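You operate a simulated robot arm through the tools that you are given. There is no shell and no other tool. Be economical: measure what you need, move in short steps, check, and stop when the job is done.

Carry out the task below with a simulated robot arm. There is one attempt and no reset: what you move stays moved.

JOB
Put the blue meter on the pull-out shelf, slide the shelf in and lock it with both knobs. Where these are worked on the way, their far stop is far enough and under half their travel is too little: pull-out shelf.

The check looks at the end state, three seconds after you hand in, the way a careful person would. Anything else that was tipped, shoved, dropped, spilled or broken makes it a failure.

ROBOT AND FRAMES
A 7-joint arm with a two-finger parallel gripper on a trunk, on a base that drives. Base frame: it is fixed to the floor where the robot stands at the start and does not move with it; the origin is under the middle of the robot, x ahead of it, y to its left, z up. Units: mm, degrees, N and s.
With the tool pointing down near the work surface it reaches from about 160 to 600 mm from the robot's upright axis, wherever it stands. Its first joint turns from -166.0 to 166.0 degrees. Places, roughly: current knob [900, 0, 1400]; delay knob [900, 0, 1200]; latch of the rack door [700, 100, 700]; left lock knob of the pull-out shelf [600, 100, 800]; left lock knob of the slide-in unit [600, 100, 1600]; left toggle of the alarm unit [700, 0, 1700]; limit knob [900, 0, 1700]; lock bar [500, 700, 1400]; magnet supply switch [800, 0, 1400]; output button [1000, 0, 1400]; power lever of the switch box by the rack [400, 800, 1500]; power lever of the switch box on the left wall [2300, -5200, 1600]; pull-out shelf [900, 200, 800]; pulse unit switch [800, 0, 1200]; right lock knob of the pull-out shelf [1100, 0, 800]; right lock knob of the slide-in unit [1100, 0, 1600]. Payload 1.57 kg.
The tool frame sits at the grasp point between the pads (the TCP): z along the fingers, y along the line on which they close. The tips reach 30 mm beyond it. Largest opening 110 mm; finger width 24, thickness 12; the body of the gripper, 48 by 112 mm, starts 78 mm behind the TCP.
Orientation is told as [roll, pitch, yaw] about the base's x, y, z axes, in that order, counted from this pose: with the fingers straight down and closing along the base's y, the tool's x points along the base's -x, its y along +y and its z along -z.

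CONTROLS
- The arm moves only by the tool arm_command. Its argument "targets" is a list of rows, each a list of 7 numbers: the turn, a rotation vector about the tool's x, y, z in degrees, then the shift along the tool's x, y, z in mm, then the closure in counts, from 0 (fully open) to 255 (shut). In form: [[rx, ry, rz, x, y, z, jaw], ...]. A call has 1 to 12 rows; each row is the pose to reach, as a shift and turn from the pose commanded when the call began, along the tool's axes at that moment. Rows are played at 5 a second. More than 50 mm and 8.6 degrees between two rows, or a gripper value outside its range, and nothing of the call is played. Where a pose cannot be reached the arm comes as near as it can. A force on the tool above 40 N (or 10 N above the force at the start of the call, whichever is more), or a blocked arm, ends the call early, and 0.2 s more pass. The fingers move at their own pace (about 45 mm/s each) and stop on an object; they squeeze with about 36 N. The grip force told is the motor's: it shows also when the fingers shut on nothing. Time passes only in rows, and 0.2 s behind the last, so rows that repeat a pose let the fingers close. The reply holds the time, the measured pose of the TCP, the force on the tool along the base axes, the opening and the grip force, in the units named above and with some noise, with the torque about the TCP (base axes, N m) and any sound that the robot's microphone picked up.
- Cameras (640 x 400 px; columns grow to the right, rows downward): "scene" is now at [13.3, 176.5, 1360.9]; the picture's right is [0.29, -0.96, 0.00], its down [-0.53, -0.16, -0.83] and it looks along [0.80, 0.24, -0.56] (base axes); focal length 264 px, centre (320, 200). "wrist" rides on the gripper at [70, 16, -142] in the tool frame; the picture's right is [-0.23, 0.97, 0.00], its down [-0.86, -0.20, -0.48] and it looks along [-0.47, -0.11, 0.88] (tool axes); focal length 222 px, centre (320, 200). There is no depth. A picture from a camera that has moved, and an enlarged one, comes with that camera's place and axes in the base frame and with its lens. The place of the scene camera against the robot may be out by one fixed shift of up to 18 mm in any direction.
- snapshot(camera): a new picture of that camera. The clock stands still meanwhile.
- move_column(by): slides the trunk up (or, below 0, down) by that many mm; the arm and the scene camera ride with it, the base frame stays. It gives what a move gives, with no picture.
- base_move(legs): drives the robot by 1 to 6 legs, each [ahead, turn to the left] in mm and degrees, along the robot's own axes; the way and the turn of a leg run together, so that a leg with both is an arc; at most 1500 mm and 180 degrees a leg. The arm and the cameras ride along, it lands a little off, and it stops where it bumps. It gives what a move gives.
- pan_tilt(pan, tilt): turns the head with the scene camera to pan (to the left, within 155 degrees either way) and tilt (down, from -29 to 69), counted from straight ahead of the robot. It gives what a move gives.
- enlarge(camera, box): a new picture of the part [left, top, right, bottom] of that camera's present view, enlarged. The clock stands still meanwhile.
- job_done(): hands the job in; it is judged then, once.

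Work in short steps. Places have to be worked out from the pictures, the camera data and where the tool is seen: move nearer, look again, correct. Check each grasp and each placing, and mend what went wrong. You have 120 turns and 82 pictures in all, those below and enlarged ones among them. Open the gripper and draw the arm clear of the work before you hand the job in, unless the task says otherwise; then end with one line.

The tools are called after "Call:" by a JSON object that holds its "fn" and its "kwargs". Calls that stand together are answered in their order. arm_command: Moves the arm, as the interface text tells. Its arguments: {"type":"object","properties":{"targets":{"type":"array"}},"required":["targets"]} The other tools are called the same way: move_column (by) slides the trunk up or down; base_move (legs) drives the base; pan_tilt (pan, tilt) turns the head that bears the scene camera; snapshot (camera) takes a picture; enlarge (camera, box) takes an enlarged picture of a part of a camera's view; job_done () hands the job in.

At the start:

```text
clock: 0.0
position: [462.6, 135.7, 1065.0]
tool_rot: [-0.1, 0.0, 0.0]
force: [-0.1, -0.4, -0.9]
moment: [-0.01, 0.02, 0.0]
width: 110.1
grip_force: 0.1
trunk travel left (down, up): [-275.0, 315.0]
robot x, y, heading: [1.1, -4.9, 0.1]
head pan, tilt: [16.8, 33.8]
```

scene: 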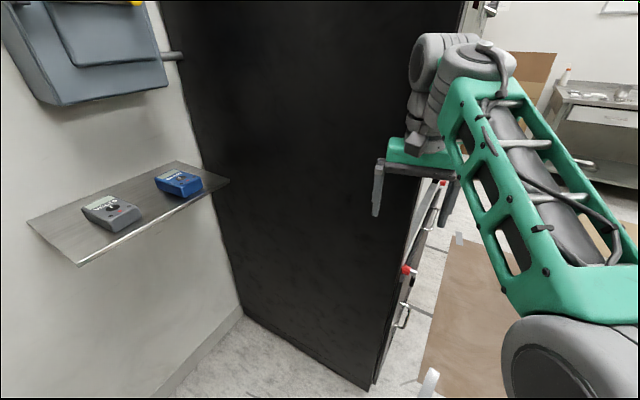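
wrist: 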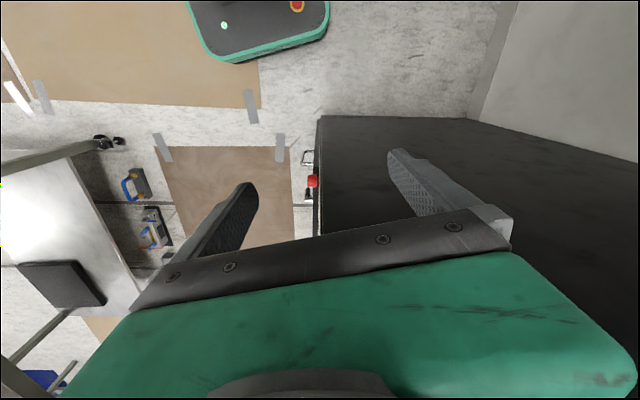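

The blue meter sits on a wall shelf to the left and the rack front faces the right side. I look around with the head to find the pull-out shelf and its knobs.

Call:
{"fn": "enlarge", "kwargs": {"camera": "scene", "box": [20, 140, 260, 290]}}

Call:
{"fn": "pan_tilt", "kwargs": {"pan": -15, "tilt": 35}}

Call:
{"fn": "snapshot", "kwargs": {"camera": "scene"}}

```text
2.67 times, centred on (140, 215) of scene
camera zoom: at [13.3, 176.5, 1360.9], right [0.29, -0.96, 0.0], down [-0.53, -0.16, -0.83], along [0.8, 0.24, -0.56], focal length 704 px, centre (800, 160)
```

zoom: 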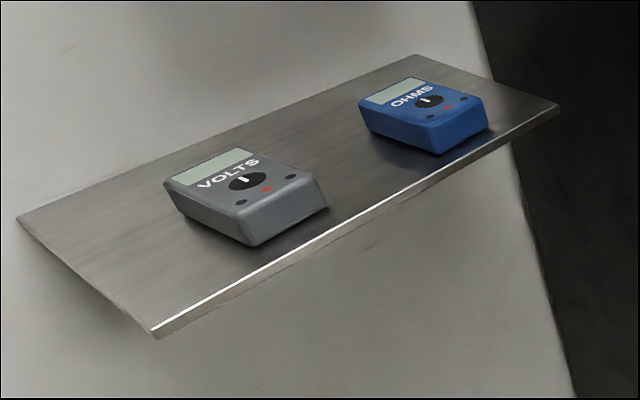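

```text
clock: 1.0
position: [462.0, 135.5, 1065.2]
tool_rot: [0.0, -0.1, 0.0]
force: [0.9, 0.9, 0.1]
moment: [-0.01, 0.02, 0.03]
width: 110.0
grip_force: 0.1
trunk travel left (down, up): [-275.0, 315.0]
robot x, y, heading: [-2.0, -0.7, -0.2]
head pan, tilt: [-15.0, 35.0]
```

```text
78 pictures are left
camera scene: at [13.5, 128.2, 1359.1], right [-0.26, -0.97, 0.0], down [-0.55, 0.15, -0.82], along [0.79, -0.21, -0.57], focal length 264 px, centre (320, 200)
```

scene: 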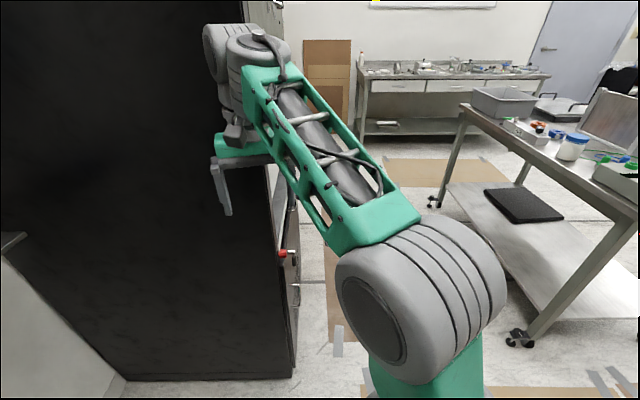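

Rack front runs from about (555,115) toward (1100,-30), facing (-0.25,-0.97). The meter is at about (490,715,995) on the wall shelf. I retract the arm a bit, then drive round to the front of the rack.

Call:
{"fn": "arm_command", "kwargs": {"targets": [[0, 0, 0, 40, 0, 0, 0], [0, 0, 0, 80, -20, 0, 0], [0, 0, 0, 120, -50, 0, 0], [0, 0, 0, 140, -80, 0, 0], [0, 0, 0, 140, -110, 0, 0]]}}

Call:
{"fn": "base_move", "kwargs": {"legs": [[0, -39], [890, 0]]}}

Call:
{"fn": "pan_tilt", "kwargs": {"pan": 90, "tilt": 30}}

Call:
{"fn": "snapshot", "kwargs": {"camera": "scene"}}

```text
clock: 2.2
position: [321.6, 26.2, 1065.0]
tool_rot: [0.0, 0.1, 0.1]
force: [-0.4, 0.9, 0.5]
moment: [-0.02, -0.03, 0.01]
width: 109.7
grip_force: 0.1
trunk travel left (down, up): [-275.0, 315.0]
robot x, y, heading: [0.3, 1.9, 0.3]
head pan, tilt: [-15.0, 35.0]
```

```text
clock: 8.6
position: [942.9, -734.0, 1066.0]
tool_rot: [-0.1, 0.0, -39.1]
force: [0.9, 0.3, -1.0]
moment: [-0.02, 0.01, 0.02]
width: 109.9
grip_force: 0.0
trunk travel left (down, up): [-275.0, 315.0]
robot x, y, heading: [673.0, -550.5, -39.0]
head pan, tilt: [-15.0, 35.0]
```

```text
clock: 10.4
position: [942.6, -734.5, 1066.2]
tool_rot: [0.0, 0.1, -39.1]
force: [0.0, -0.5, -1.0]
moment: [0.01, -0.02, -0.04]
width: 109.9
grip_force: 0.0
trunk travel left (down, up): [-275.0, 315.0]
robot x, y, heading: [674.4, -550.5, -39.1]
head pan, tilt: [90.0, 30.0]
```

```text
77 pictures are left
camera scene: at [772.7, -327.7, 1366.9], right [0.78, -0.63, 0.0], down [-0.32, -0.39, -0.87], along [0.55, 0.67, -0.5], focal length 264 px, centre (320, 200)
```

scene: 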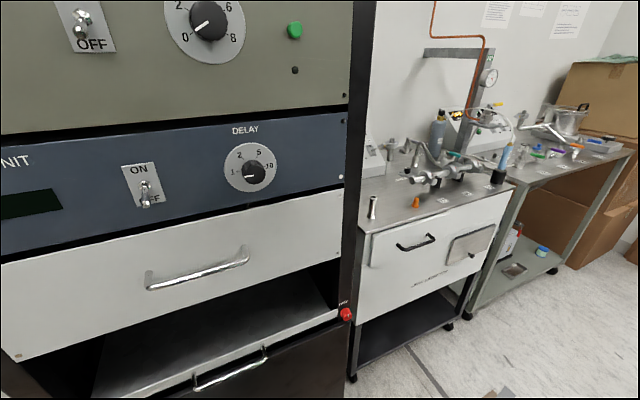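

The shelf bay with a handle and a red knob (right) is visible. I look farther down and left.

Call:
{"fn": "pan_tilt", "kwargs": {"pan": 120, "tilt": 50}}

Call:
{"fn": "snapshot", "kwargs": {"camera": "scene"}}

```text
clock: 11.4
position: [942.1, -733.4, 1065.7]
tool_rot: [0.0, 0.0, -39.2]
force: [-0.2, 0.5, -0.1]
moment: [0.0, -0.01, 0.0]
width: 110.0
grip_force: 0.1
trunk travel left (down, up): [-275.0, 315.0]
robot x, y, heading: [681.2, -554.0, -39.2]
head pan, tilt: [120.0, 50.0]
```

```text
76 pictures are left
camera scene: at [727.9, -321.8, 1337.4], right [0.99, -0.16, 0.0], down [-0.12, -0.76, -0.64], along [0.1, 0.63, -0.77], focal length 264 px, centre (320, 200)
```

scene: 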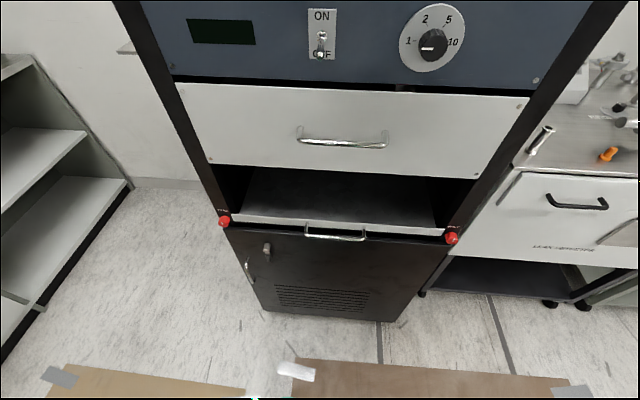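

Call:
{"fn": "enlarge", "kwargs": {"camera": "scene", "box": [200, 160, 490, 341]}}

Call:
{"fn": "enlarge", "kwargs": {"camera": "scene", "box": [200, 190, 264, 230]}}

Call:
{"fn": "enlarge", "kwargs": {"camera": "scene", "box": [420, 210, 484, 250]}}

```text
2.21 times, centred on (345, 250) of scene
camera zoom: at [727.9, -321.8, 1337.4], right [0.99, -0.16, 0.0], down [-0.12, -0.76, -0.64], along [0.1, 0.63, -0.77], focal length 583 px, centre (265, 89)
```

zoom: 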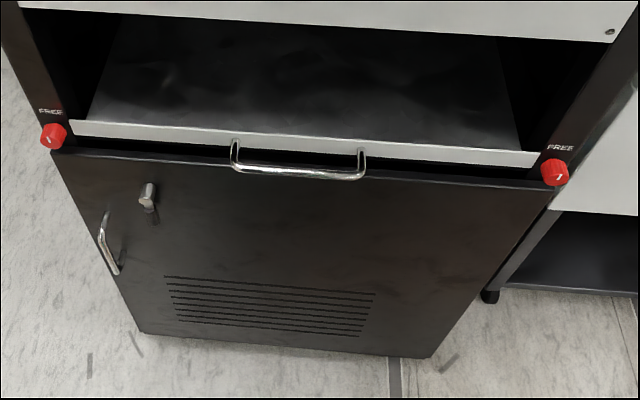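

```text
10.00 times, centred on (232, 210) of scene
camera zoom: at [727.9, -321.8, 1337.4], right [0.99, -0.16, 0.0], down [-0.12, -0.76, -0.64], along [0.1, 0.63, -0.77], focal length 2642 px, centre (1200, 100)
```

zoom: 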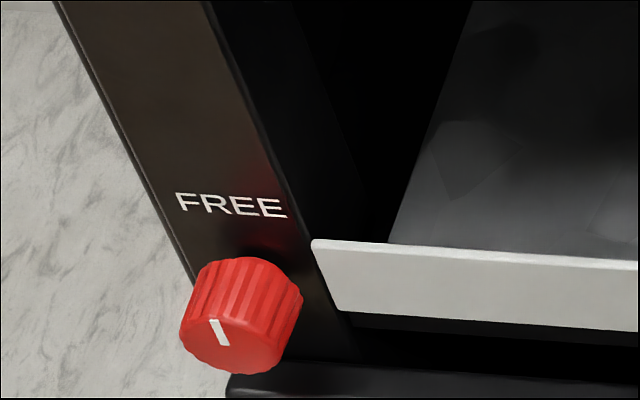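

```text
10.00 times, centred on (452, 230) of scene
camera zoom: at [727.9, -321.8, 1337.4], right [0.99, -0.16, 0.0], down [-0.12, -0.76, -0.64], along [0.1, 0.63, -0.77], focal length 2642 px, centre (-1000, -100)
```

zoom: 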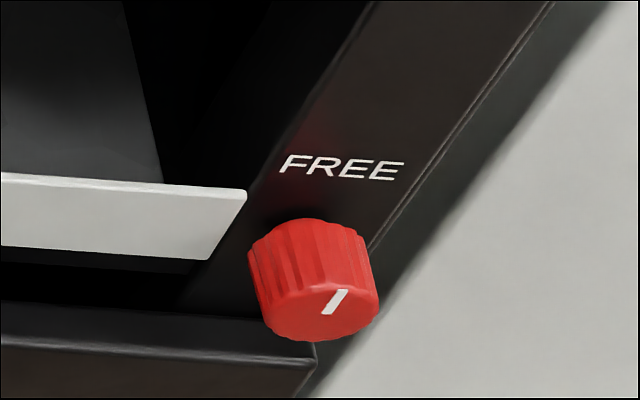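

Both knobs stand at FREE; left knob is near (551,89,800), right near (1088,-47,800), shelf handle near (817,0,800), rack turned -14°. The robot is centred in front, so I turn it to face the rack at heading ~76°.

Call:
{"fn": "base_move", "kwargs": {"legs": [[0, 115]]}}

Call:
{"fn": "pan_tilt", "kwargs": {"pan": 0, "tilt": 50}}

Call:
{"fn": "arm_command", "kwargs": {"targets": [[0, -7.5, 0, -10, 0, 0, 0], [0, -15, 0, -20, 0, 0, 0], [0, -22.5, 0, -30, 0, 0, 0], [0, -30, 0, -40, 0, 0, 0], [0, -37.5, 0, -50, 0, 0, 0], [0, -45, 0, -60, 0, 0, 0], [0, -52.5, 0, -70, 0, 0, 0], [0, -60, 0, -80, 0, 0, 0], [0, -67.5, 0, -90, 0, 0, 0], [0, -75, 0, -100, 0, 0, 0], [0, -82.5, 0, -110, 0, 0, 0], [0, -90, 0, -120, 0, 0, 0]]}}

Call:
{"fn": "snapshot", "kwargs": {"camera": "scene"}}

```text
clock: 16.6
position: [732.6, -234.2, 1065.2]
tool_rot: [0.0, 0.0, 75.3]
force: [0.6, -1.0, 0.3]
moment: [-0.02, 0.05, 0.05]
width: 109.8
grip_force: 0.0
trunk travel left (down, up): [-275.0, 315.0]
robot x, y, heading: [678.5, -551.0, 75.4]
head pan, tilt: [120.0, 50.0]
```

```text
clock: 18.6
position: [732.1, -234.5, 1066.2]
tool_rot: [0.0, 0.0, 75.2]
force: [-0.1, 0.0, 0.2]
moment: [0.0, -0.03, -0.01]
width: 109.9
grip_force: 0.1
trunk travel left (down, up): [-275.0, 315.0]
robot x, y, heading: [676.7, -550.7, 75.2]
head pan, tilt: [0.0, 50.0]
```

```text
clock: 19.7
position: [750.0, -134.9, 966.8]
tool_rot: [2.9, -17.2, 76.4]
force: [0.4, -0.1, -0.8]
moment: [0.03, 0.01, -0.04]
width: 110.1
grip_force: 0.1
trunk travel left (down, up): [-275.0, 315.0]
robot x, y, heading: [673.9, -551.5, 75.2]
head pan, tilt: [0.0, 50.0]
stopped in row 5: the arm was blocked; the commanded pose is now the measured one
```

```text
72 pictures are left
camera scene: at [524.3, -483.8, 1324.3], right [0.97, -0.25, 0.0], down [-0.2, -0.75, -0.63], along [0.16, 0.61, -0.77], focal length 264 px, centre (320, 200)
```

scene: 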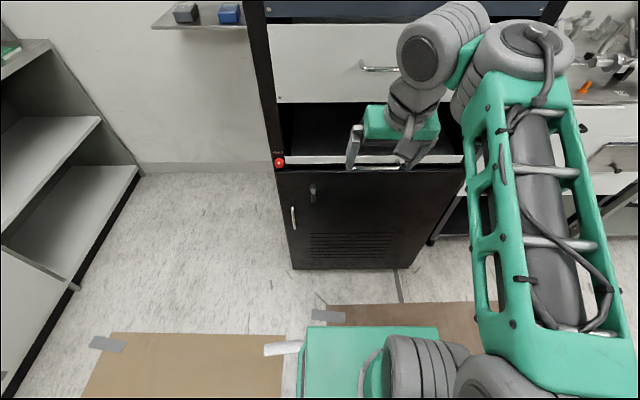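

The arm stopped partway in the tilt with little force, so likely a joint-limited posture. I try a gentler tilt of 20° from here to see how it responds.

Call:
{"fn": "arm_command", "kwargs": {"targets": [[0, -4, 0, 0, 0, 0, 0], [0, -8, 0, 0, 0, 0, 0], [0, -12, 0, 0, 0, 0, 0], [0, -16, 0, 0, 0, 0, 0], [0, -20, 0, 0, 0, 0, 0]]}}

```text
clock: 20.3
position: [758.2, -118.4, 894.2]
tool_rot: [4.6, -11.1, 75.3]
force: [-0.5, -0.3, -0.1]
moment: [0.01, 0.0, -0.04]
width: 110.4
grip_force: 0.0
trunk travel left (down, up): [-275.0, 315.0]
robot x, y, heading: [676.3, -549.9, 75.3]
head pan, tilt: [0.0, 50.0]
stopped in row 2: the arm was blocked; the commanded pose is now the measured one
```

The arm behaves as if a wrist joint is at its stop. I look at its posture to understand the arm.

Call:
{"fn": "pan_tilt", "kwargs": {"pan": -40, "tilt": 40}}

Call:
{"fn": "snapshot", "kwargs": {"camera": "scene"}}

```text
clock: 21.3
position: [754.7, -118.5, 895.4]
tool_rot: [4.7, -10.5, 75.7]
force: [0.1, -0.6, 0.0]
moment: [-0.01, 0.01, 0.0]
width: 110.1
grip_force: 0.0
trunk travel left (down, up): [-275.0, 315.0]
robot x, y, heading: [676.4, -554.2, 75.0]
head pan, tilt: [-40.0, 40.0]
```

```text
71 pictures are left
camera scene: at [572.2, -509.3, 1342.9], right [0.58, -0.82, 0.01], down [-0.53, -0.38, -0.76], along [0.62, 0.43, -0.65], focal length 264 px, centre (320, 200)
```

scene: 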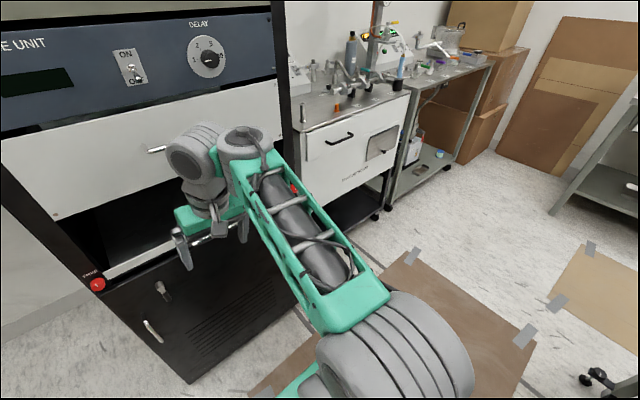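

The arm looks Franka-like, with its elbow above the trunk; a level tool needs the trunk low and arm extended. I raise the arm, then lower the trunk.

Call:
{"fn": "arm_command", "kwargs": {"targets": [[0, 0, 0, 0, 0, -40, 0], [0, 0, 0, 0, 0, -80, 0], [0, 0, 0, 0, 0, -120, 0], [0, 0, 0, 0, 0, -160, 0]]}}

Call:
{"fn": "move_column", "kwargs": {"by": -270}}

Call:
{"fn": "arm_command", "kwargs": {"targets": [[0, -7, 0, 0, 0, -20, 0], [0, -14, 0, 0, 0, -40, 0], [0, -21, 0, 0, 0, -60, 0], [0, -28, 0, 0, 0, -80, 0], [0, -35, 0, 0, 0, -90, 0], [0, -42, 0, 0, 0, -90, 0]]}}

```text
clock: 22.3
position: [762.2, -162.5, 1031.0]
tool_rot: [4.7, -11.7, 75.2]
force: [0.4, -1.0, -0.3]
moment: [-0.03, 0.04, 0.0]
width: 109.9
grip_force: 0.0
out of reach, approached as far as the arm can: row 4
trunk travel left (down, up): [-275.0, 315.0]
robot x, y, heading: [679.4, -553.0, 75.4]
head pan, tilt: [-40.0, 40.0]
```

```text
clock: 25.1
position: [760.4, -163.7, 762.7]
tool_rot: [4.6, -11.9, 75.3]
force: [-0.6, 0.6, 0.5]
moment: [-0.02, -0.01, -0.02]
width: 109.9
grip_force: 0.1
trunk travel left (down, up): [-5.0, 585.0]
robot x, y, heading: [678.9, -548.8, 75.3]
head pan, tilt: [-40.0, 40.0]
```

```text
clock: 26.3
position: [793.0, -146.0, 782.0]
tool_rot: [12.4, -35.5, 68.0]
force: [0.3, -0.3, 0.4]
moment: [0.03, -0.02, 0.01]
width: 109.8
grip_force: 0.1
trunk travel left (down, up): [-5.0, 585.0]
robot x, y, heading: [676.4, -550.7, 75.3]
head pan, tilt: [-40.0, 40.0]
stopped in row 6: the arm was blocked; the commanded pose is now the measured one
```

Tilt reached ~37° before being blocked. I look at the posture again.

Call:
{"fn": "snapshot", "kwargs": {"camera": "scene"}}

Call:
{"fn": "snapshot", "kwargs": {"camera": "wrist"}}

```text
70 pictures are left
camera scene: at [572.4, -520.7, 1081.4], right [0.58, -0.82, 0.0], down [-0.53, -0.38, -0.76], along [0.62, 0.44, -0.65], focal length 264 px, centre (320, 200)
```

scene: 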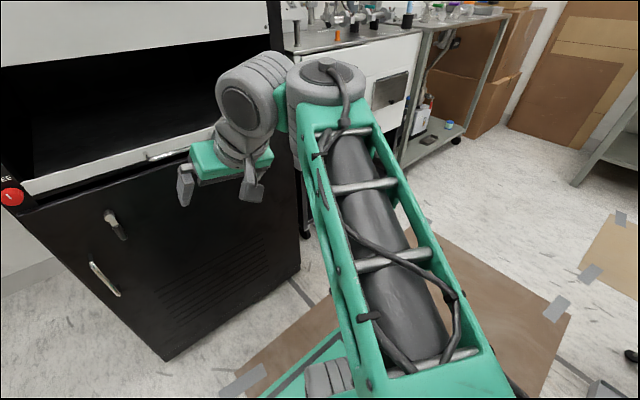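

```text
69 pictures are left
camera wrist: at [753.4, -279.4, 857.6], right [-0.86, 0.42, 0.3], down [0.45, 0.31, 0.84], along [0.26, 0.86, -0.45], focal length 222 px, centre (320, 200)
```

wrist: 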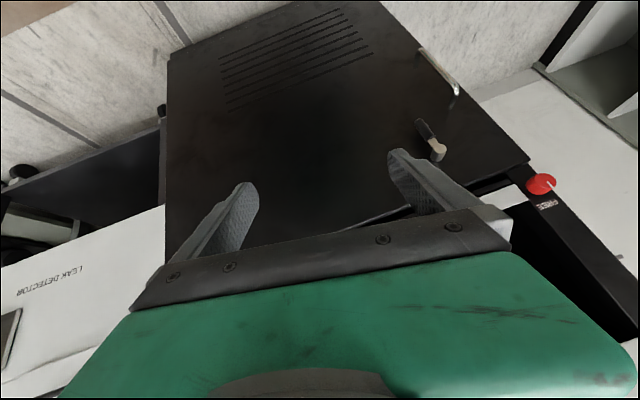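

I undo the tilt and test whether the tool swings sideways (about its x axis) more freely.

Call:
{"fn": "arm_command", "kwargs": {"targets": [[0, 7, 0, 0, 0, 0, 0], [0, 14, 0, 0, 0, 0, 0], [0, 21, 0, 0, 0, 0, 0], [0, 28, 0, 0, 0, 0, 0], [0, 35, 0, 0, 0, 0, 0]]}}

Call:
{"fn": "arm_command", "kwargs": {"targets": [[-7, 0, 0, 0, 0, 0, 0], [-14, 0, 0, 0, 0, 0, 0], [-21, 0, 0, 0, 0, 0, 0], [-28, 0, 0, 0, 0, 0, 0], [-35, 0, 0, 0, 0, 0, 0], [-42, 0, 0, 0, 0, 0, 0], [-49, 0, 0, 0, 0, 0, 0]]}}

```text
clock: 27.5
position: [793.9, -138.9, 697.6]
tool_rot: [9.8, -2.8, 74.8]
force: [-0.3, -0.6, 0.7]
moment: [0.02, -0.01, -0.01]
width: 109.9
grip_force: 0.0
out of reach, approached as far as the arm can: row 3, 4, 5
trunk travel left (down, up): [-5.0, 585.0]
robot x, y, heading: [675.0, -551.4, 75.2]
head pan, tilt: [-40.0, 40.0]
```

```text
clock: 29.1
position: [733.7, -123.3, 553.7]
tool_rot: [57.2, -1.8, 74.9]
force: [0.2, 0.2, 0.0]
moment: [0.03, -0.01, -0.04]
width: 110.2
grip_force: 0.0
out of reach, approached as far as the arm can: row 1, 2, 3, 4, 5, 6, 7
trunk travel left (down, up): [-5.0, 585.0]
robot x, y, heading: [678.2, -551.1, 75.3]
head pan, tilt: [-40.0, 40.0]
```

The arm drifts downward and reports out of reach, so its posture seems to have changed. I take a look.

Call:
{"fn": "pan_tilt", "kwargs": {"pan": -20, "tilt": 60}}

Call:
{"fn": "snapshot", "kwargs": {"camera": "scene"}}

```text
clock: 30.0
position: [732.3, -122.9, 554.2]
tool_rot: [57.1, -1.6, 75.0]
force: [-0.3, 0.3, 0.6]
moment: [-0.01, 0.0, -0.01]
width: 110.2
grip_force: 0.0
trunk travel left (down, up): [-5.0, 585.0]
robot x, y, heading: [677.5, -551.4, 75.3]
head pan, tilt: [-20.0, 60.0]
```

```text
68 pictures are left
camera scene: at [537.9, -519.5, 1054.9], right [0.82, -0.57, 0.0], down [-0.49, -0.71, -0.5], along [0.29, 0.41, -0.87], focal length 264 px, centre (320, 200)
```

scene: 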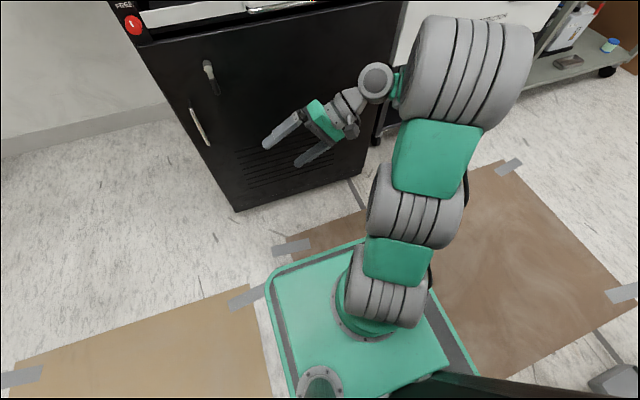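

The upper arm has leaned far forward with the forearm hanging. I bring the tool back upright, up and closer, so the elbow goes back to its starting posture.

Call:
{"fn": "arm_command", "kwargs": {"targets": [[4.75, 0, 0, 8, 13, -14, 0], [9.5, 0, 0, 16, 26, -28, 0], [14.2, 0, 0, 24, 40, -42, 0], [19, 0, 0, 33, 53, -57, 0], [23.7, 0, 0, 41, 66, -71, 0], [28.5, 0, 0, 49, 80, -85, 0], [33.2, 0, 0, 57, 93, -99, 0], [38, 0, 0, 65, 106, -113, 0], [42.7, 0, 0, 73, 119, -128, 0], [47.5, 0, 0, 82, 133, -142, 0], [52.2, 0, 0, 90, 146, -156, 0], [57, 0, 0, 98, 159, -170, 0]]}}

Call:
{"fn": "snapshot", "kwargs": {"camera": "scene"}}

```text
clock: 32.6
position: [781.7, -208.7, 711.2]
tool_rot: [1.8, -1.8, 75.0]
force: [-0.4, -0.8, 1.5]
moment: [0.05, -0.02, 0.0]
width: 109.9
grip_force: 0.0
out of reach, approached as far as the arm can: row 1, 3, 4, 5, 6, 7, 8, 9, 10, 11, 12
trunk travel left (down, up): [-5.0, 585.0]
robot x, y, heading: [675.7, -554.5, 75.4]
head pan, tilt: [-20.0, 60.0]
```

```text
67 pictures are left
camera scene: at [537.4, -519.9, 1054.7], right [0.82, -0.57, 0.0], down [-0.49, -0.71, -0.5], along [0.29, 0.41, -0.87], focal length 264 px, centre (320, 200)
```

scene: 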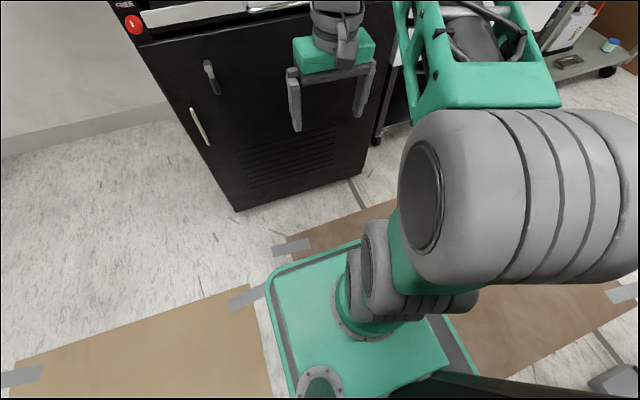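

The elbow is back where it should be. I continue upward/back a little to reach the starting-type pose.

Call:
{"fn": "arm_command", "kwargs": {"targets": [[0, 0, 0, 10, 3, -20, 0], [0, 0, 0, 15, 6, -40, 0], [0, 0, 0, 20, 10, -60, 0], [0, 0, 0, 20, 14, -75, 0]]}}

```text
clock: 33.6
position: [784.4, -213.3, 762.6]
tool_rot: [-2.1, -1.7, 74.9]
force: [0.1, 1.4, 0.3]
moment: [-0.01, 0.0, -0.01]
width: 109.8
grip_force: 0.0
out of reach, approached as far as the arm can: row 1, 2, 3, 4
trunk travel left (down, up): [-5.0, 585.0]
robot x, y, heading: [677.8, -554.6, 75.2]
head pan, tilt: [-20.0, 60.0]
```

Now I tilt the tool about the wrist (so the wrist stays in place), swinging the fingers forward and up.

Call:
{"fn": "arm_command", "kwargs": {"targets": [[0, -6, 0, -23, 0, -1, 0], [0, -12, 0, -46, 0, -5, 0], [0, -18, 0, -68, 0, -11, 0], [0, -24, 0, -89, 0, -19, 0], [0, -30, 0, -110, 0, -29, 0], [0, -36, 0, -129, 0, -42, 0], [0, -42, 0, -147, 0, -56, 0], [0, -48, 0, -163, 0, -73, 0]]}}

Call:
{"fn": "snapshot", "kwargs": {"camera": "scene"}}

```text
clock: 35.3
position: [922.5, -57.3, 724.0]
tool_rot: [-3.1, -33.6, 66.2]
force: [0.1, -0.6, 0.5]
moment: [-0.01, -0.01, -0.01]
width: 110.0
grip_force: 0.1
out of reach, approached as far as the arm can: row 2, 7
trunk travel left (down, up): [-5.0, 585.0]
robot x, y, heading: [675.1, -553.0, 75.4]
head pan, tilt: [-20.0, 60.0]
stopped in row 8: the arm was blocked; the commanded pose is now the measured one
```

```text
66 pictures are left
camera scene: at [540.2, -501.1, 1044.0], right [0.82, -0.57, 0.01], down [-0.49, -0.72, -0.48], along [0.28, 0.39, -0.87], focal length 264 px, centre (320, 200)
```

scene: 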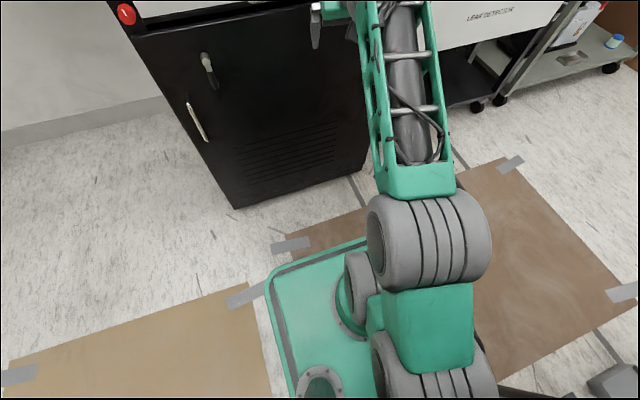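

Forward tilt seems limited to ~35°. I return upright and test a sideways swing (as if the robot stood side-on to the rack), starting from the good posture.

Call:
{"fn": "arm_command", "kwargs": {"targets": [[0, 4.2, 0, 17, 0, -17, 0], [0, 8.5, 0, 34, 0, -35, 0], [0, 12.7, 0, 51, 0, -52, 0], [0, 17, 0, 68, 0, -70, 0], [0, 21.2, 0, 85, 0, -87, 0], [0, 25.5, 0, 102, 0, -104, 0], [0, 29.7, 0, 119, 0, -121, 0], [0, 34, 0, 136, 0, -139, 0]]}}

Call:
{"fn": "arm_command", "kwargs": {"targets": [[-7, 0, 0, 0, 27, -2, 0], [-14, 0, 0, 0, 53, -7, 0], [-21, 0, 0, 0, 79, -15, 0], [-28, 0, 0, 0, 103, -25, 0], [-35, 0, 0, 0, 126, -38, 0], [-42, 0, 0, 0, 147, -55, 0], [-49, 0, 0, 0, 166, -72, 0], [-56, 0, 0, 0, 182, -90, 0], [-63, 0, 0, 0, 196, -110, 0], [-70, 0, 0, 0, 207, -130, 0], [-77, 0, 0, 0, 214, -150, 0], [-84, 0, 0, 0, 219, -170, 0]]}}

Call:
{"fn": "snapshot", "kwargs": {"camera": "scene"}}

```text
clock: 37.1
position: [839.5, -233.8, 708.3]
tool_rot: [-2.2, -0.7, 64.4]
force: [-0.6, -0.9, 0.5]
moment: [0.08, 0.0, 0.0]
width: 109.9
grip_force: 0.0
out of reach, approached as far as the arm can: row 6, 7, 8
trunk travel left (down, up): [-5.0, 585.0]
robot x, y, heading: [676.8, -551.9, 75.0]
head pan, tilt: [-20.0, 60.0]
```

```text
clock: 38.5
position: [682.6, -177.7, 823.2]
tool_rot: [28.0, -2.7, 63.3]
force: [-0.8, 4.2, -9.2]
moment: [0.19, -0.03, -0.02]
width: 110.0
grip_force: 0.0
out of reach, approached as far as the arm can: row 1, 4, 5, 6, 7
trunk travel left (down, up): [-5.0, 585.0]
robot x, y, heading: [676.1, -550.2, 75.2]
head pan, tilt: [-20.0, 60.0]
stopped in row 7: the force on the tool passed its limit (the readings are from after the stop); the commanded pose is now the measured one
```

```text
65 pictures are left
camera scene: at [538.3, -518.7, 1054.8], right [0.82, -0.57, 0.0], down [-0.49, -0.71, -0.5], along [0.28, 0.41, -0.87], focal length 264 px, centre (320, 200)
```

scene: 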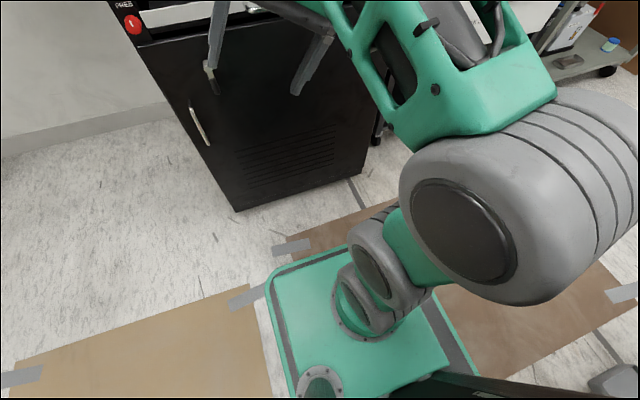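

The sideways swing hit the height ceiling, so I raise the trunk 170 mm and repeat with the arm lower, where a sideways-pointing tool should be comfortable.

Call:
{"fn": "move_column", "kwargs": {"by": 170}}

Call:
{"fn": "arm_command", "kwargs": {"targets": [[-5, 0, 0, 0, -8, 16, 0], [-10, 0, 0, 0, -16, 32, 0], [-15, 0, 0, 0, -24, 48, 0], [-20, 0, 0, 0, -32, 64, 0], [-25, 0, 0, 0, -40, 80, 0], [-30, 0, 0, 0, -48, 96, 0], [-35, 0, 0, 0, -56, 112, 0], [-40, 0, 0, 0, -64, 128, 0], [-45, 0, 0, 0, -72, 144, 0], [-51, 0, 0, 0, -80, 150, 0], [-57, 0, 0, 0, -84, 158, 0], [-62, 0, 0, 0, -89, 167, 0]]}}

Call:
{"fn": "snapshot", "kwargs": {"camera": "scene"}}

```text
clock: 40.4
position: [682.1, -180.2, 996.3]
tool_rot: [28.2, -2.9, 63.4]
force: [0.2, 5.2, -10.6]
moment: [0.2, 0.19, 0.1]
width: 110.1
grip_force: 0.0
trunk travel left (down, up): [-175.0, 415.0]
robot x, y, heading: [675.9, -554.2, 75.3]
head pan, tilt: [-20.0, 60.0]
```

```text
clock: 40.7
position: [681.3, -178.9, 998.5]
tool_rot: [28.5, -3.5, 63.4]
force: [-4.9, 14.8, -17.6]
moment: [-0.49, -0.3, -0.12]
width: 110.0
grip_force: 0.0
out of reach, approached as far as the arm can: row 1
trunk travel left (down, up): [-175.0, 415.0]
robot x, y, heading: [678.0, -555.0, 75.3]
head pan, tilt: [-20.0, 60.0]
stopped in row 1: the force on the tool passed its limit (the readings are from after the stop); the commanded pose is now the measured one
```

```text
64 pictures are left
camera scene: at [537.8, -519.3, 1224.8], right [0.82, -0.57, 0.0], down [-0.49, -0.71, -0.5], along [0.28, 0.41, -0.87], focal length 264 px, centre (320, 200)
```

scene: 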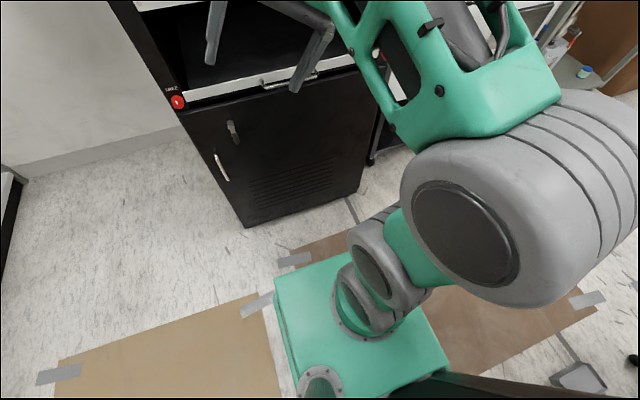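

The constant force while only the trunk moved means the hand presses against the robot's own forearm. I roll back and lower to free it, then look with a wider view.

Call:
{"fn": "arm_command", "kwargs": {"targets": [[5, 0, 0, 0, -5, 10, 0], [10, 0, 0, 0, -10, 20, 0], [15, 0, 0, 0, -20, 35, 0], [20, 0, 0, 0, -30, 55, 0], [25, 0, 0, 0, -45, 80, 0], [28, 0, 0, 0, -55, 105, 0]]}}

Call:
{"fn": "pan_tilt", "kwargs": {"pan": -30, "tilt": 35}}

Call:
{"fn": "snapshot", "kwargs": {"camera": "scene"}}

```text
clock: 42.1
position: [683.3, -172.6, 879.2]
tool_rot: [0.5, -3.5, 63.3]
force: [1.1, 0.4, -0.1]
moment: [0.01, -0.01, -0.02]
width: 110.3
grip_force: 0.1
trunk travel left (down, up): [-175.0, 415.0]
robot x, y, heading: [676.1, -547.8, 75.4]
head pan, tilt: [-20.0, 60.0]
```

```text
clock: 43.0
position: [684.3, -172.4, 880.4]
tool_rot: [0.5, -3.4, 63.4]
force: [-0.4, -1.0, -0.1]
moment: [-0.01, 0.01, -0.04]
width: 110.0
grip_force: 0.1
trunk travel left (down, up): [-175.0, 415.0]
robot x, y, heading: [673.9, -552.3, 75.4]
head pan, tilt: [-30.0, 35.0]
```

```text
63 pictures are left
camera scene: at [561.7, -511.6, 1259.0], right [0.71, -0.7, 0.0], down [-0.4, -0.41, -0.82], along [0.58, 0.58, -0.57], focal length 264 px, centre (320, 200)
```

scene: 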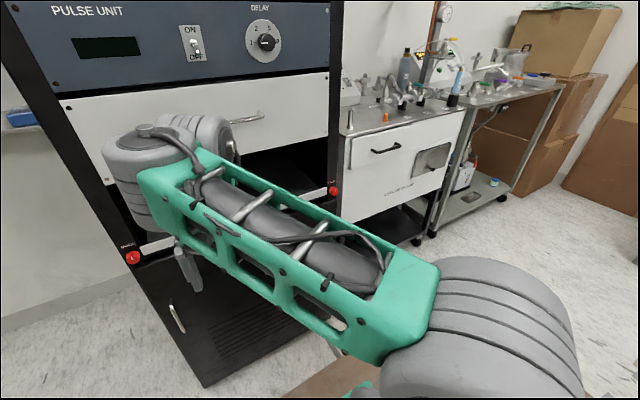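

Healthy posture now (elbow out to the right, no out-of-reach). From here I try the forward tilt again in modest steps.

Call:
{"fn": "arm_command", "kwargs": {"targets": [[0, -5, 0, -10, 0, 0, 0], [0, -10, 0, -20, 0, 0, 0], [0, -15, 0, -30, 0, 0, 0], [0, -20, 0, -40, 0, 0, 0], [0, -25, 0, -50, 0, 0, 0], [0, -30, 0, -60, 0, 0, 0], [0, -35, 0, -70, 0, 0, 0], [0, -40, 0, -80, 0, 0, 0], [0, -45, 0, -80, 0, 0, 0]]}}

```text
clock: 45.0
position: [719.7, -101.2, 887.0]
tool_rot: [0.9, -48.5, 63.0]
force: [0.4, -0.2, 0.7]
moment: [0.0, 0.03, -0.01]
width: 110.0
grip_force: 0.1
trunk travel left (down, up): [-175.0, 415.0]
robot x, y, heading: [676.1, -551.9, 75.2]
head pan, tilt: [-30.0, 35.0]
```

That tracked perfectly. I continue the tilt to nearly level.

Call:
{"fn": "arm_command", "kwargs": {"targets": [[0, -5, 0, 0, 0, 0, 0], [0, -10, 0, 0, 0, 0, 0], [0, -15, 0, 0, 0, 0, 0], [0, -20, 0, 0, 0, 0, 0], [0, -25, 0, 0, 0, 0, 0], [0, -30, 0, 0, 0, 0, 0], [0, -35, 0, 0, 0, 0, 0], [0, -40, 0, 0, 0, 0, 0]]}}

Call:
{"fn": "snapshot", "kwargs": {"camera": "scene"}}

```text
clock: 46.8
position: [718.9, -100.3, 887.2]
tool_rot: [21.4, -88.3, 42.1]
force: [0.0, 0.3, -0.5]
moment: [0.01, 0.02, 0.01]
width: 109.8
grip_force: 0.0
trunk travel left (down, up): [-175.0, 415.0]
robot x, y, heading: [678.0, -556.2, 75.4]
head pan, tilt: [-30.0, 35.0]
```

```text
62 pictures are left
camera scene: at [561.9, -511.8, 1259.1], right [0.71, -0.7, 0.0], down [-0.4, -0.41, -0.82], along [0.58, 0.58, -0.57], focal length 264 px, centre (320, 200)
```

scene: 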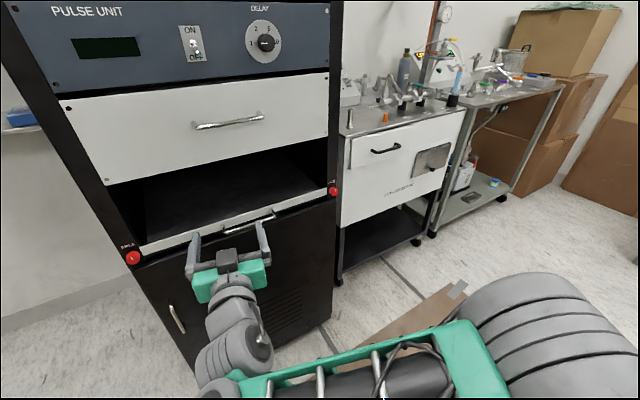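

The tool is level now at heading ~63°. I zoom on the handle to locate it relative to the fingers.

Call:
{"fn": "enlarge", "kwargs": {"camera": "scene", "box": [170, 190, 298, 270]}}

Call:
{"fn": "snapshot", "kwargs": {"camera": "wrist"}}

```text
5.00 times, centred on (234, 230) of scene
camera zoom: at [561.9, -511.8, 1259.1], right [0.71, -0.7, 0.0], down [-0.4, -0.41, -0.82], along [0.58, 0.58, -0.57], focal length 1321 px, centre (750, 50)
```

zoom: 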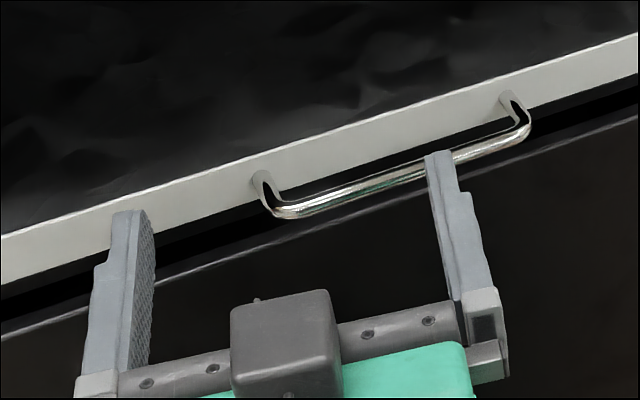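

```text
60 pictures are left
camera wrist: at [639.3, -221.1, 821.6], right [-0.87, 0.44, 0.24], down [-0.02, -0.5, 0.86], along [0.5, 0.75, 0.44], focal length 222 px, centre (320, 200)
```

wrist: 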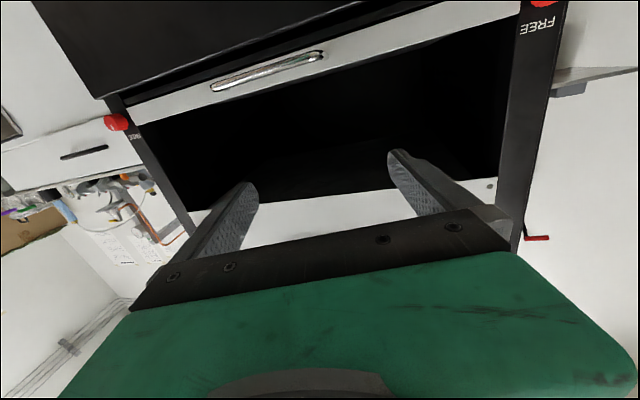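

Triangulating both cameras puts the handle bar centre at about (820,14,790). I correct heading to ~75.8° and then roll the tool 90° so the fingers close vertically.

Call:
{"fn": "arm_command", "kwargs": {"targets": [[-6, -1, 0, 0, 0, -15, 0], [-12.4, -1.7, 0, 0, 0, -30, 0]]}}

Call:
{"fn": "arm_command", "kwargs": {"targets": [[0, 0, 7.5, 0, 0, 0, 0], [0, 0, 15, 0, 0, 0, 0], [0, 0, 22.5, 0, 0, 0, 0], [0, 0, 30, 0, 0, 0, 0], [0, 0, 37.5, 0, 0, 0, 0], [0, 0, 45, 0, 0, 0, 0], [0, 0, 52.5, 0, 0, 0, 0], [0, 0, 60, 0, 0, 0, 0], [0, 0, 67.5, 0, 0, 0, 0], [0, 0, 75, 0, 0, 0, 0], [0, 0, 82.5, 0, 0, 0, 0], [0, 0, 90, 0, 0, 0, 0]]}}

```text
clock: 47.4
position: [704.2, -127.0, 886.2]
tool_rot: [114.1, -89.2, -38.1]
force: [0.3, -0.6, -0.8]
moment: [-0.03, 0.01, -0.05]
width: 110.3
grip_force: 0.0
trunk travel left (down, up): [-175.0, 415.0]
robot x, y, heading: [675.1, -552.9, 75.3]
head pan, tilt: [-30.0, 35.0]
```

```text
clock: 50.0
position: [704.6, -127.4, 887.0]
tool_rot: [90.3, 0.9, -14.2]
force: [-0.4, 0.0, 0.2]
moment: [0.0, 0.02, -0.02]
width: 109.9
grip_force: 0.1
trunk travel left (down, up): [-175.0, 415.0]
robot x, y, heading: [678.1, -552.7, 75.4]
head pan, tilt: [-30.0, 35.0]
```

Now tool x = left along the rack, y = up, z = into the rack. I move to 100 mm in front of the handle with fingers half open.

Call:
{"fn": "arm_command", "kwargs": {"targets": [[0, 0, 0, -19, -24, 16, 130], [0, 0, 0, -38, -48, 32, 130], [0, 0, 0, -57, -72, 48, 130], [0, 0, 0, -77, -97, 65, 130], [0, 0, 0, -77, -97, 65, 130]]}}

Call:
{"fn": "snapshot", "kwargs": {"camera": "wrist"}}

Call:
{"fn": "enlarge", "kwargs": {"camera": "scene", "box": [170, 180, 330, 280]}}

```text
clock: 50.8
position: [641.4, -97.8, 835.6]
tool_rot: [91.0, 1.9, 4.0]
force: [2.8, -0.8, -0.1]
moment: [-0.05, -0.01, 0.28]
width: 53.7
grip_force: 0.0
trunk travel left (down, up): [-175.0, 415.0]
robot x, y, heading: [675.6, -551.3, 75.3]
head pan, tilt: [-30.0, 35.0]
stopped in row 3: the arm was blocked; the commanded pose is now the measured one
```

```text
59 pictures are left
camera wrist: at [582.2, -243.4, 852.7], right [0.26, 0.0, 0.97], down [0.88, -0.41, -0.23], along [0.4, 0.91, -0.11], focal length 222 px, centre (320, 200)
```

wrist: 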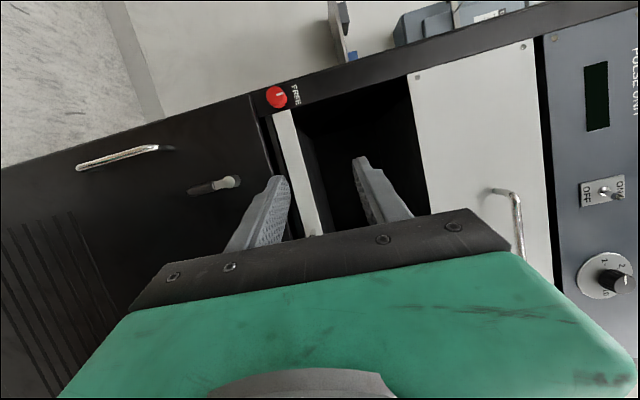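

```text
4.00 times, centred on (250, 230) of scene
camera zoom: at [575.2, -504.9, 1260.7], right [0.71, -0.7, 0.0], down [-0.41, -0.41, -0.81], along [0.57, 0.58, -0.58], focal length 1057 px, centre (600, 80)
```

zoom: 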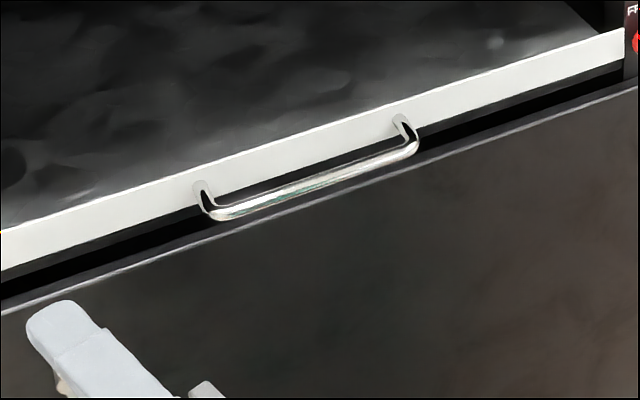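

A joint stop bent the path; nothing was touched. I roll back and try the opposite roll direction (-90°) instead.

Call:
{"fn": "arm_command", "kwargs": {"targets": [[0, 0, -8, 0, 0, -5, 130], [0, 0, -16, 0, 0, -10, 130], [0, 0, -24, 0, 0, -15, 130], [0, 0, -32, 0, 0, -20, 130], [0, 0, -40, 0, 0, -20, 130], [0, 0, -48, 0, 0, -20, 130], [0, 0, -56, 0, 0, -20, 130], [0, 0, -64, 0, 0, -20, 130], [0, 0, -72, 0, 0, -20, 130], [0, 0, -80, 0, 0, -20, 130], [0, 0, -88, 0, 0, -20, 130]]}}

Call:
{"fn": "snapshot", "kwargs": {"camera": "scene"}}

```text
clock: 53.2
position: [633.6, -119.0, 836.9]
tool_rot: [112.5, -87.0, -18.6]
force: [-0.1, 0.0, 0.2]
moment: [-0.03, 0.0, 0.0]
width: 53.9
grip_force: 0.1
trunk travel left (down, up): [-175.0, 415.0]
robot x, y, heading: [674.4, -553.2, 75.5]
head pan, tilt: [-30.0, 35.0]
```

```text
57 pictures are left
camera scene: at [561.8, -511.6, 1259.1], right [0.71, -0.7, 0.0], down [-0.4, -0.41, -0.82], along [0.58, 0.58, -0.57], focal length 264 px, centre (320, 200)
```

scene: 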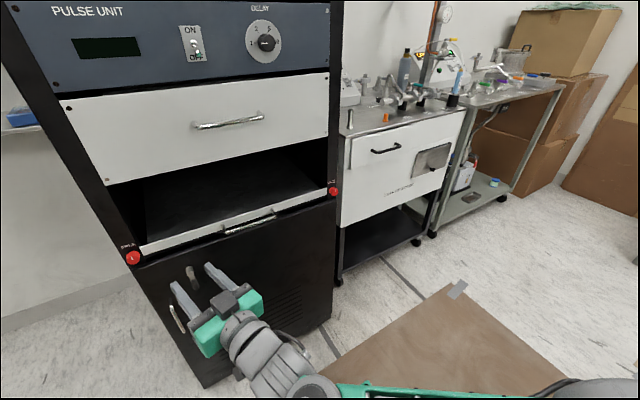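

The tool is back level. I move right in front of the handle while correcting heading, before rolling the other way.

Call:
{"fn": "arm_command", "kwargs": {"targets": [[3, 0, 0, 0, -27, 0, 130], [6, 0, 0, 0, -54, 0, 130], [9, 0, 0, 0, -81, 0, 130], [12, 0, 0, 0, -108, 0, 130], [15, 0, 0, 5, -135, 5, 130], [18, 0, 0, 10, -162, 10, 130]]}}

Call:
{"fn": "arm_command", "kwargs": {"targets": [[0, 0, -8, 0, 0, 0, 130], [0, 0, -16, 0, 0, 0, 130], [0, 0, -24, 0, 0, 0, 130], [0, 0, -32, 0, 0, 0, 130], [0, 0, -40, 0, 0, 0, 130], [0, 0, -48, 0, 0, 0, 130], [0, 0, -56, 0, 0, 0, 130], [0, 0, -64, 0, 0, 0, 130], [0, 0, -72, 0, 0, 0, 130], [0, 0, -80, 0, 0, 0, 130], [0, 0, -85, 0, 0, 0, 130], [0, 0, -90, 0, 0, 0, 130]]}}

```text
clock: 53.9
position: [602.5, -118.0, 832.2]
tool_rot: [97.0, -86.0, 5.7]
force: [0.4, 0.9, -0.2]
moment: [-0.01, 0.01, -0.01]
width: 53.7
grip_force: 0.1
out of reach, approached as far as the arm can: row 1, 2, 3
trunk travel left (down, up): [-175.0, 415.0]
robot x, y, heading: [674.2, -552.1, 75.3]
head pan, tilt: [-30.0, 35.0]
stopped in row 3: the arm was blocked; the commanded pose is now the measured one
```

```text
clock: 56.5
position: [601.7, -117.6, 831.2]
tool_rot: [-90.4, -4.0, -167.4]
force: [-0.3, -0.1, -0.1]
moment: [0.0, -0.02, -0.01]
width: 53.8
grip_force: 0.2
trunk travel left (down, up): [-175.0, 415.0]
robot x, y, heading: [677.4, -554.9, 75.3]
head pan, tilt: [-30.0, 35.0]
```

Rightward motion is limited in this elbow-right posture, but rolling works. Turning the base right by 27° puts the tool square to the rack and nearly in front of the handle.

Call:
{"fn": "base_move", "kwargs": {"legs": [[0, -27]]}}

Call:
{"fn": "pan_tilt", "kwargs": {"pan": 10, "tilt": 45}}

Call:
{"fn": "snapshot", "kwargs": {"camera": "scene"}}

Call:
{"fn": "snapshot", "kwargs": {"camera": "wrist"}}

```text
clock: 58.2
position: [805.5, -130.3, 831.9]
tool_rot: [-90.5, -4.1, 165.7]
force: [-0.9, -0.7, -0.1]
moment: [-0.01, -0.02, 0.0]
width: 53.9
grip_force: 0.1
trunk travel left (down, up): [-175.0, 415.0]
robot x, y, heading: [673.9, -549.8, 48.6]
head pan, tilt: [-30.0, 35.0]
```

```text
clock: 59.3
position: [800.9, -128.3, 832.6]
tool_rot: [-90.5, -3.9, 166.3]
force: [0.2, 0.8, 0.0]
moment: [-0.03, -0.03, -0.01]
width: 54.1
grip_force: 0.0
trunk travel left (down, up): [-175.0, 415.0]
robot x, y, heading: [675.6, -551.3, 48.4]
head pan, tilt: [10.0, 45.0]
```

```text
56 pictures are left
camera scene: at [568.7, -427.9, 1245.7], right [0.85, -0.53, -0.01], down [-0.38, -0.6, -0.7], along [0.36, 0.6, -0.71], focal length 264 px, centre (320, 200)
```

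scene: 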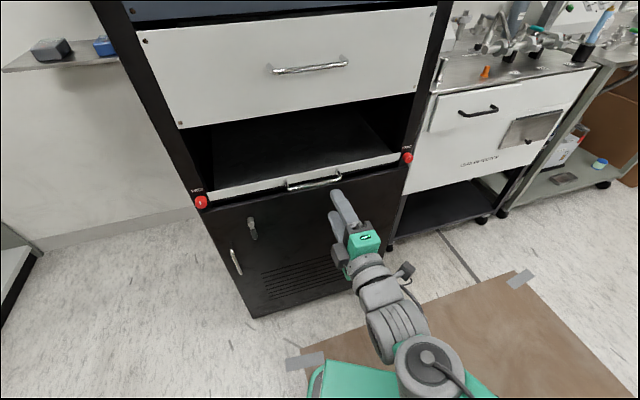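

```text
55 pictures are left
camera wrist: at [832.6, -282.1, 809.7], right [-0.28, 0.08, -0.96], down [-0.93, -0.27, 0.25], along [-0.24, 0.96, 0.15], focal length 222 px, centre (320, 200)
```

wrist: 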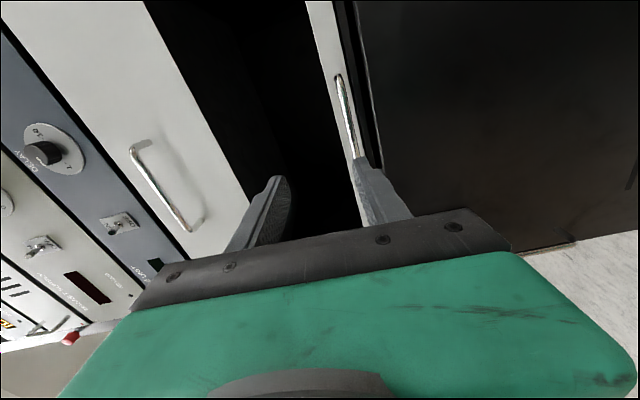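

The tool is square to the rack (x=right, y=down, z=in), ~150 mm out and 42 mm high. I move to 55 mm short of the grasp point.

Call:
{"fn": "arm_command", "kwargs": {"targets": [[0, 0, -2, -5, 12, 18, 130], [0, 0, -4, -9, 24, 36, 130], [0, 0, -4, -14, 36, 54, 130], [0, 0, -4, -18, 42, 73, 130]]}}

Call:
{"fn": "snapshot", "kwargs": {"camera": "wrist"}}

Call:
{"fn": "enlarge", "kwargs": {"camera": "scene", "box": [240, 140, 400, 240]}}

```text
clock: 60.3
position: [791.5, -54.0, 793.8]
tool_rot: [-90.7, 1.0, 165.6]
force: [-0.4, -0.4, -0.3]
moment: [-0.03, 0.02, 0.04]
width: 54.1
grip_force: 0.0
trunk travel left (down, up): [-175.0, 415.0]
robot x, y, heading: [676.2, -555.9, 48.1]
head pan, tilt: [10.0, 45.0]
```

```text
54 pictures are left
camera wrist: at [824.5, -207.8, 777.1], right [-0.2, 0.06, -0.98], down [-0.95, -0.25, 0.18], along [-0.23, 0.97, 0.11], focal length 222 px, centre (320, 200)
```

wrist: 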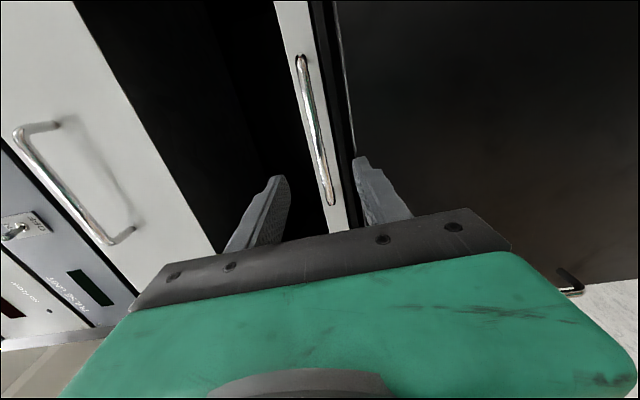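

```text
4.00 times, centred on (320, 190) of scene
camera zoom: at [551.8, -428.5, 1244.8], right [0.85, -0.52, 0.0], down [-0.37, -0.6, -0.71], along [0.37, 0.6, -0.71], focal length 1057 px, centre (320, 240)
```

zoom: 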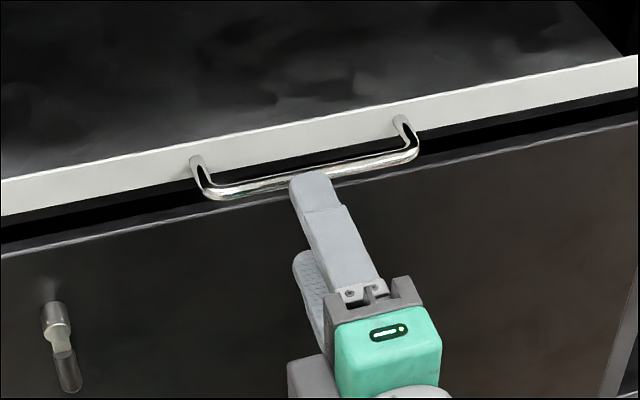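

The bar sits between the fingers. I advance 50 mm and close on it.

Call:
{"fn": "arm_command", "kwargs": {"targets": [[0, 0, 0, 3, 0, 17, 130], [0, 0, 0, 6, 0, 34, 130], [0, 0, 0, 8, 0, 50, 130], [0, 0, 0, 8, 0, 50, 255], [0, 0, 0, 8, 0, 50, 255], [0, 0, 0, 8, 0, 50, 255], [0, 0, 0, 8, 0, 50, 255], [0, 0, 0, 8, 0, 50, 255]]}}

```text
clock: 62.1
position: [812.1, -8.4, 791.5]
tool_rot: [-90.5, 0.9, 165.5]
force: [0.5, -1.3, -8.4]
moment: [-0.02, 0.69, 0.0]
width: 9.9
grip_force: 27.8
trunk travel left (down, up): [-175.0, 415.0]
robot x, y, heading: [677.4, -548.5, 48.5]
head pan, tilt: [10.0, 45.0]
```

The bar (10 mm) is gripped. I pull gently outward.

Call:
{"fn": "arm_command", "kwargs": {"targets": [[0, 0, 0, 0, 0, -12, 255], [0, 0, 0, 0, 0, -24, 255], [0, 0, 0, 0, 0, -36, 255], [0, 0, 0, 0, 0, -48, 255], [0, 0, 0, 0, 0, -60, 255], [0, 0, 0, 0, 0, -72, 255]]}}

```text
clock: 63.5
position: [794.7, -77.9, 793.2]
tool_rot: [-90.6, 1.0, 165.6]
force: [-1.3, -0.7, -20.1]
moment: [-0.21, 0.7, 0.11]
width: 9.9
grip_force: 27.4
trunk travel left (down, up): [-175.0, 415.0]
robot x, y, heading: [675.7, -551.1, 48.3]
head pan, tilt: [10.0, 45.0]
```

The shelf comes along. I correct 4 mm downward and keep pulling.

Call:
{"fn": "arm_command", "kwargs": {"targets": [[0, 0, 0, 0, 2, -15, 255], [0, 0, 0, 0, 3, -30, 255], [0, 0, 0, 0, 4, -45, 255], [0, 0, 0, 0, 5, -60, 255], [0, 0, 0, 0, 5, -75, 255], [0, 0, 0, 0, 5, -90, 255]]}}

Call:
{"fn": "snapshot", "kwargs": {"camera": "scene"}}

```text
clock: 64.4
position: [781.8, -122.7, 791.5]
tool_rot: [-89.7, 0.3, 165.0]
force: [1.9, -1.8, -46.2]
moment: [-0.87, 0.35, -0.96]
width: 9.7
grip_force: 27.5
out of reach, approached as far as the arm can: row 4
trunk travel left (down, up): [-175.0, 415.0]
robot x, y, heading: [678.1, -551.1, 48.3]
head pan, tilt: [10.0, 45.0]
stopped in row 4: the force on the tool passed its limit (the readings are from after the stop); the commanded pose is now the measured one
```

```text
52 pictures are left
camera scene: at [552.7, -426.0, 1243.3], right [0.85, -0.53, 0.0], down [-0.37, -0.6, -0.71], along [0.37, 0.6, -0.71], focal length 264 px, centre (320, 200)
```

scene: 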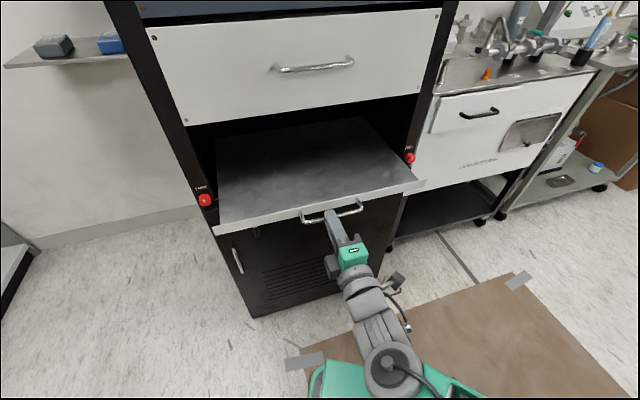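

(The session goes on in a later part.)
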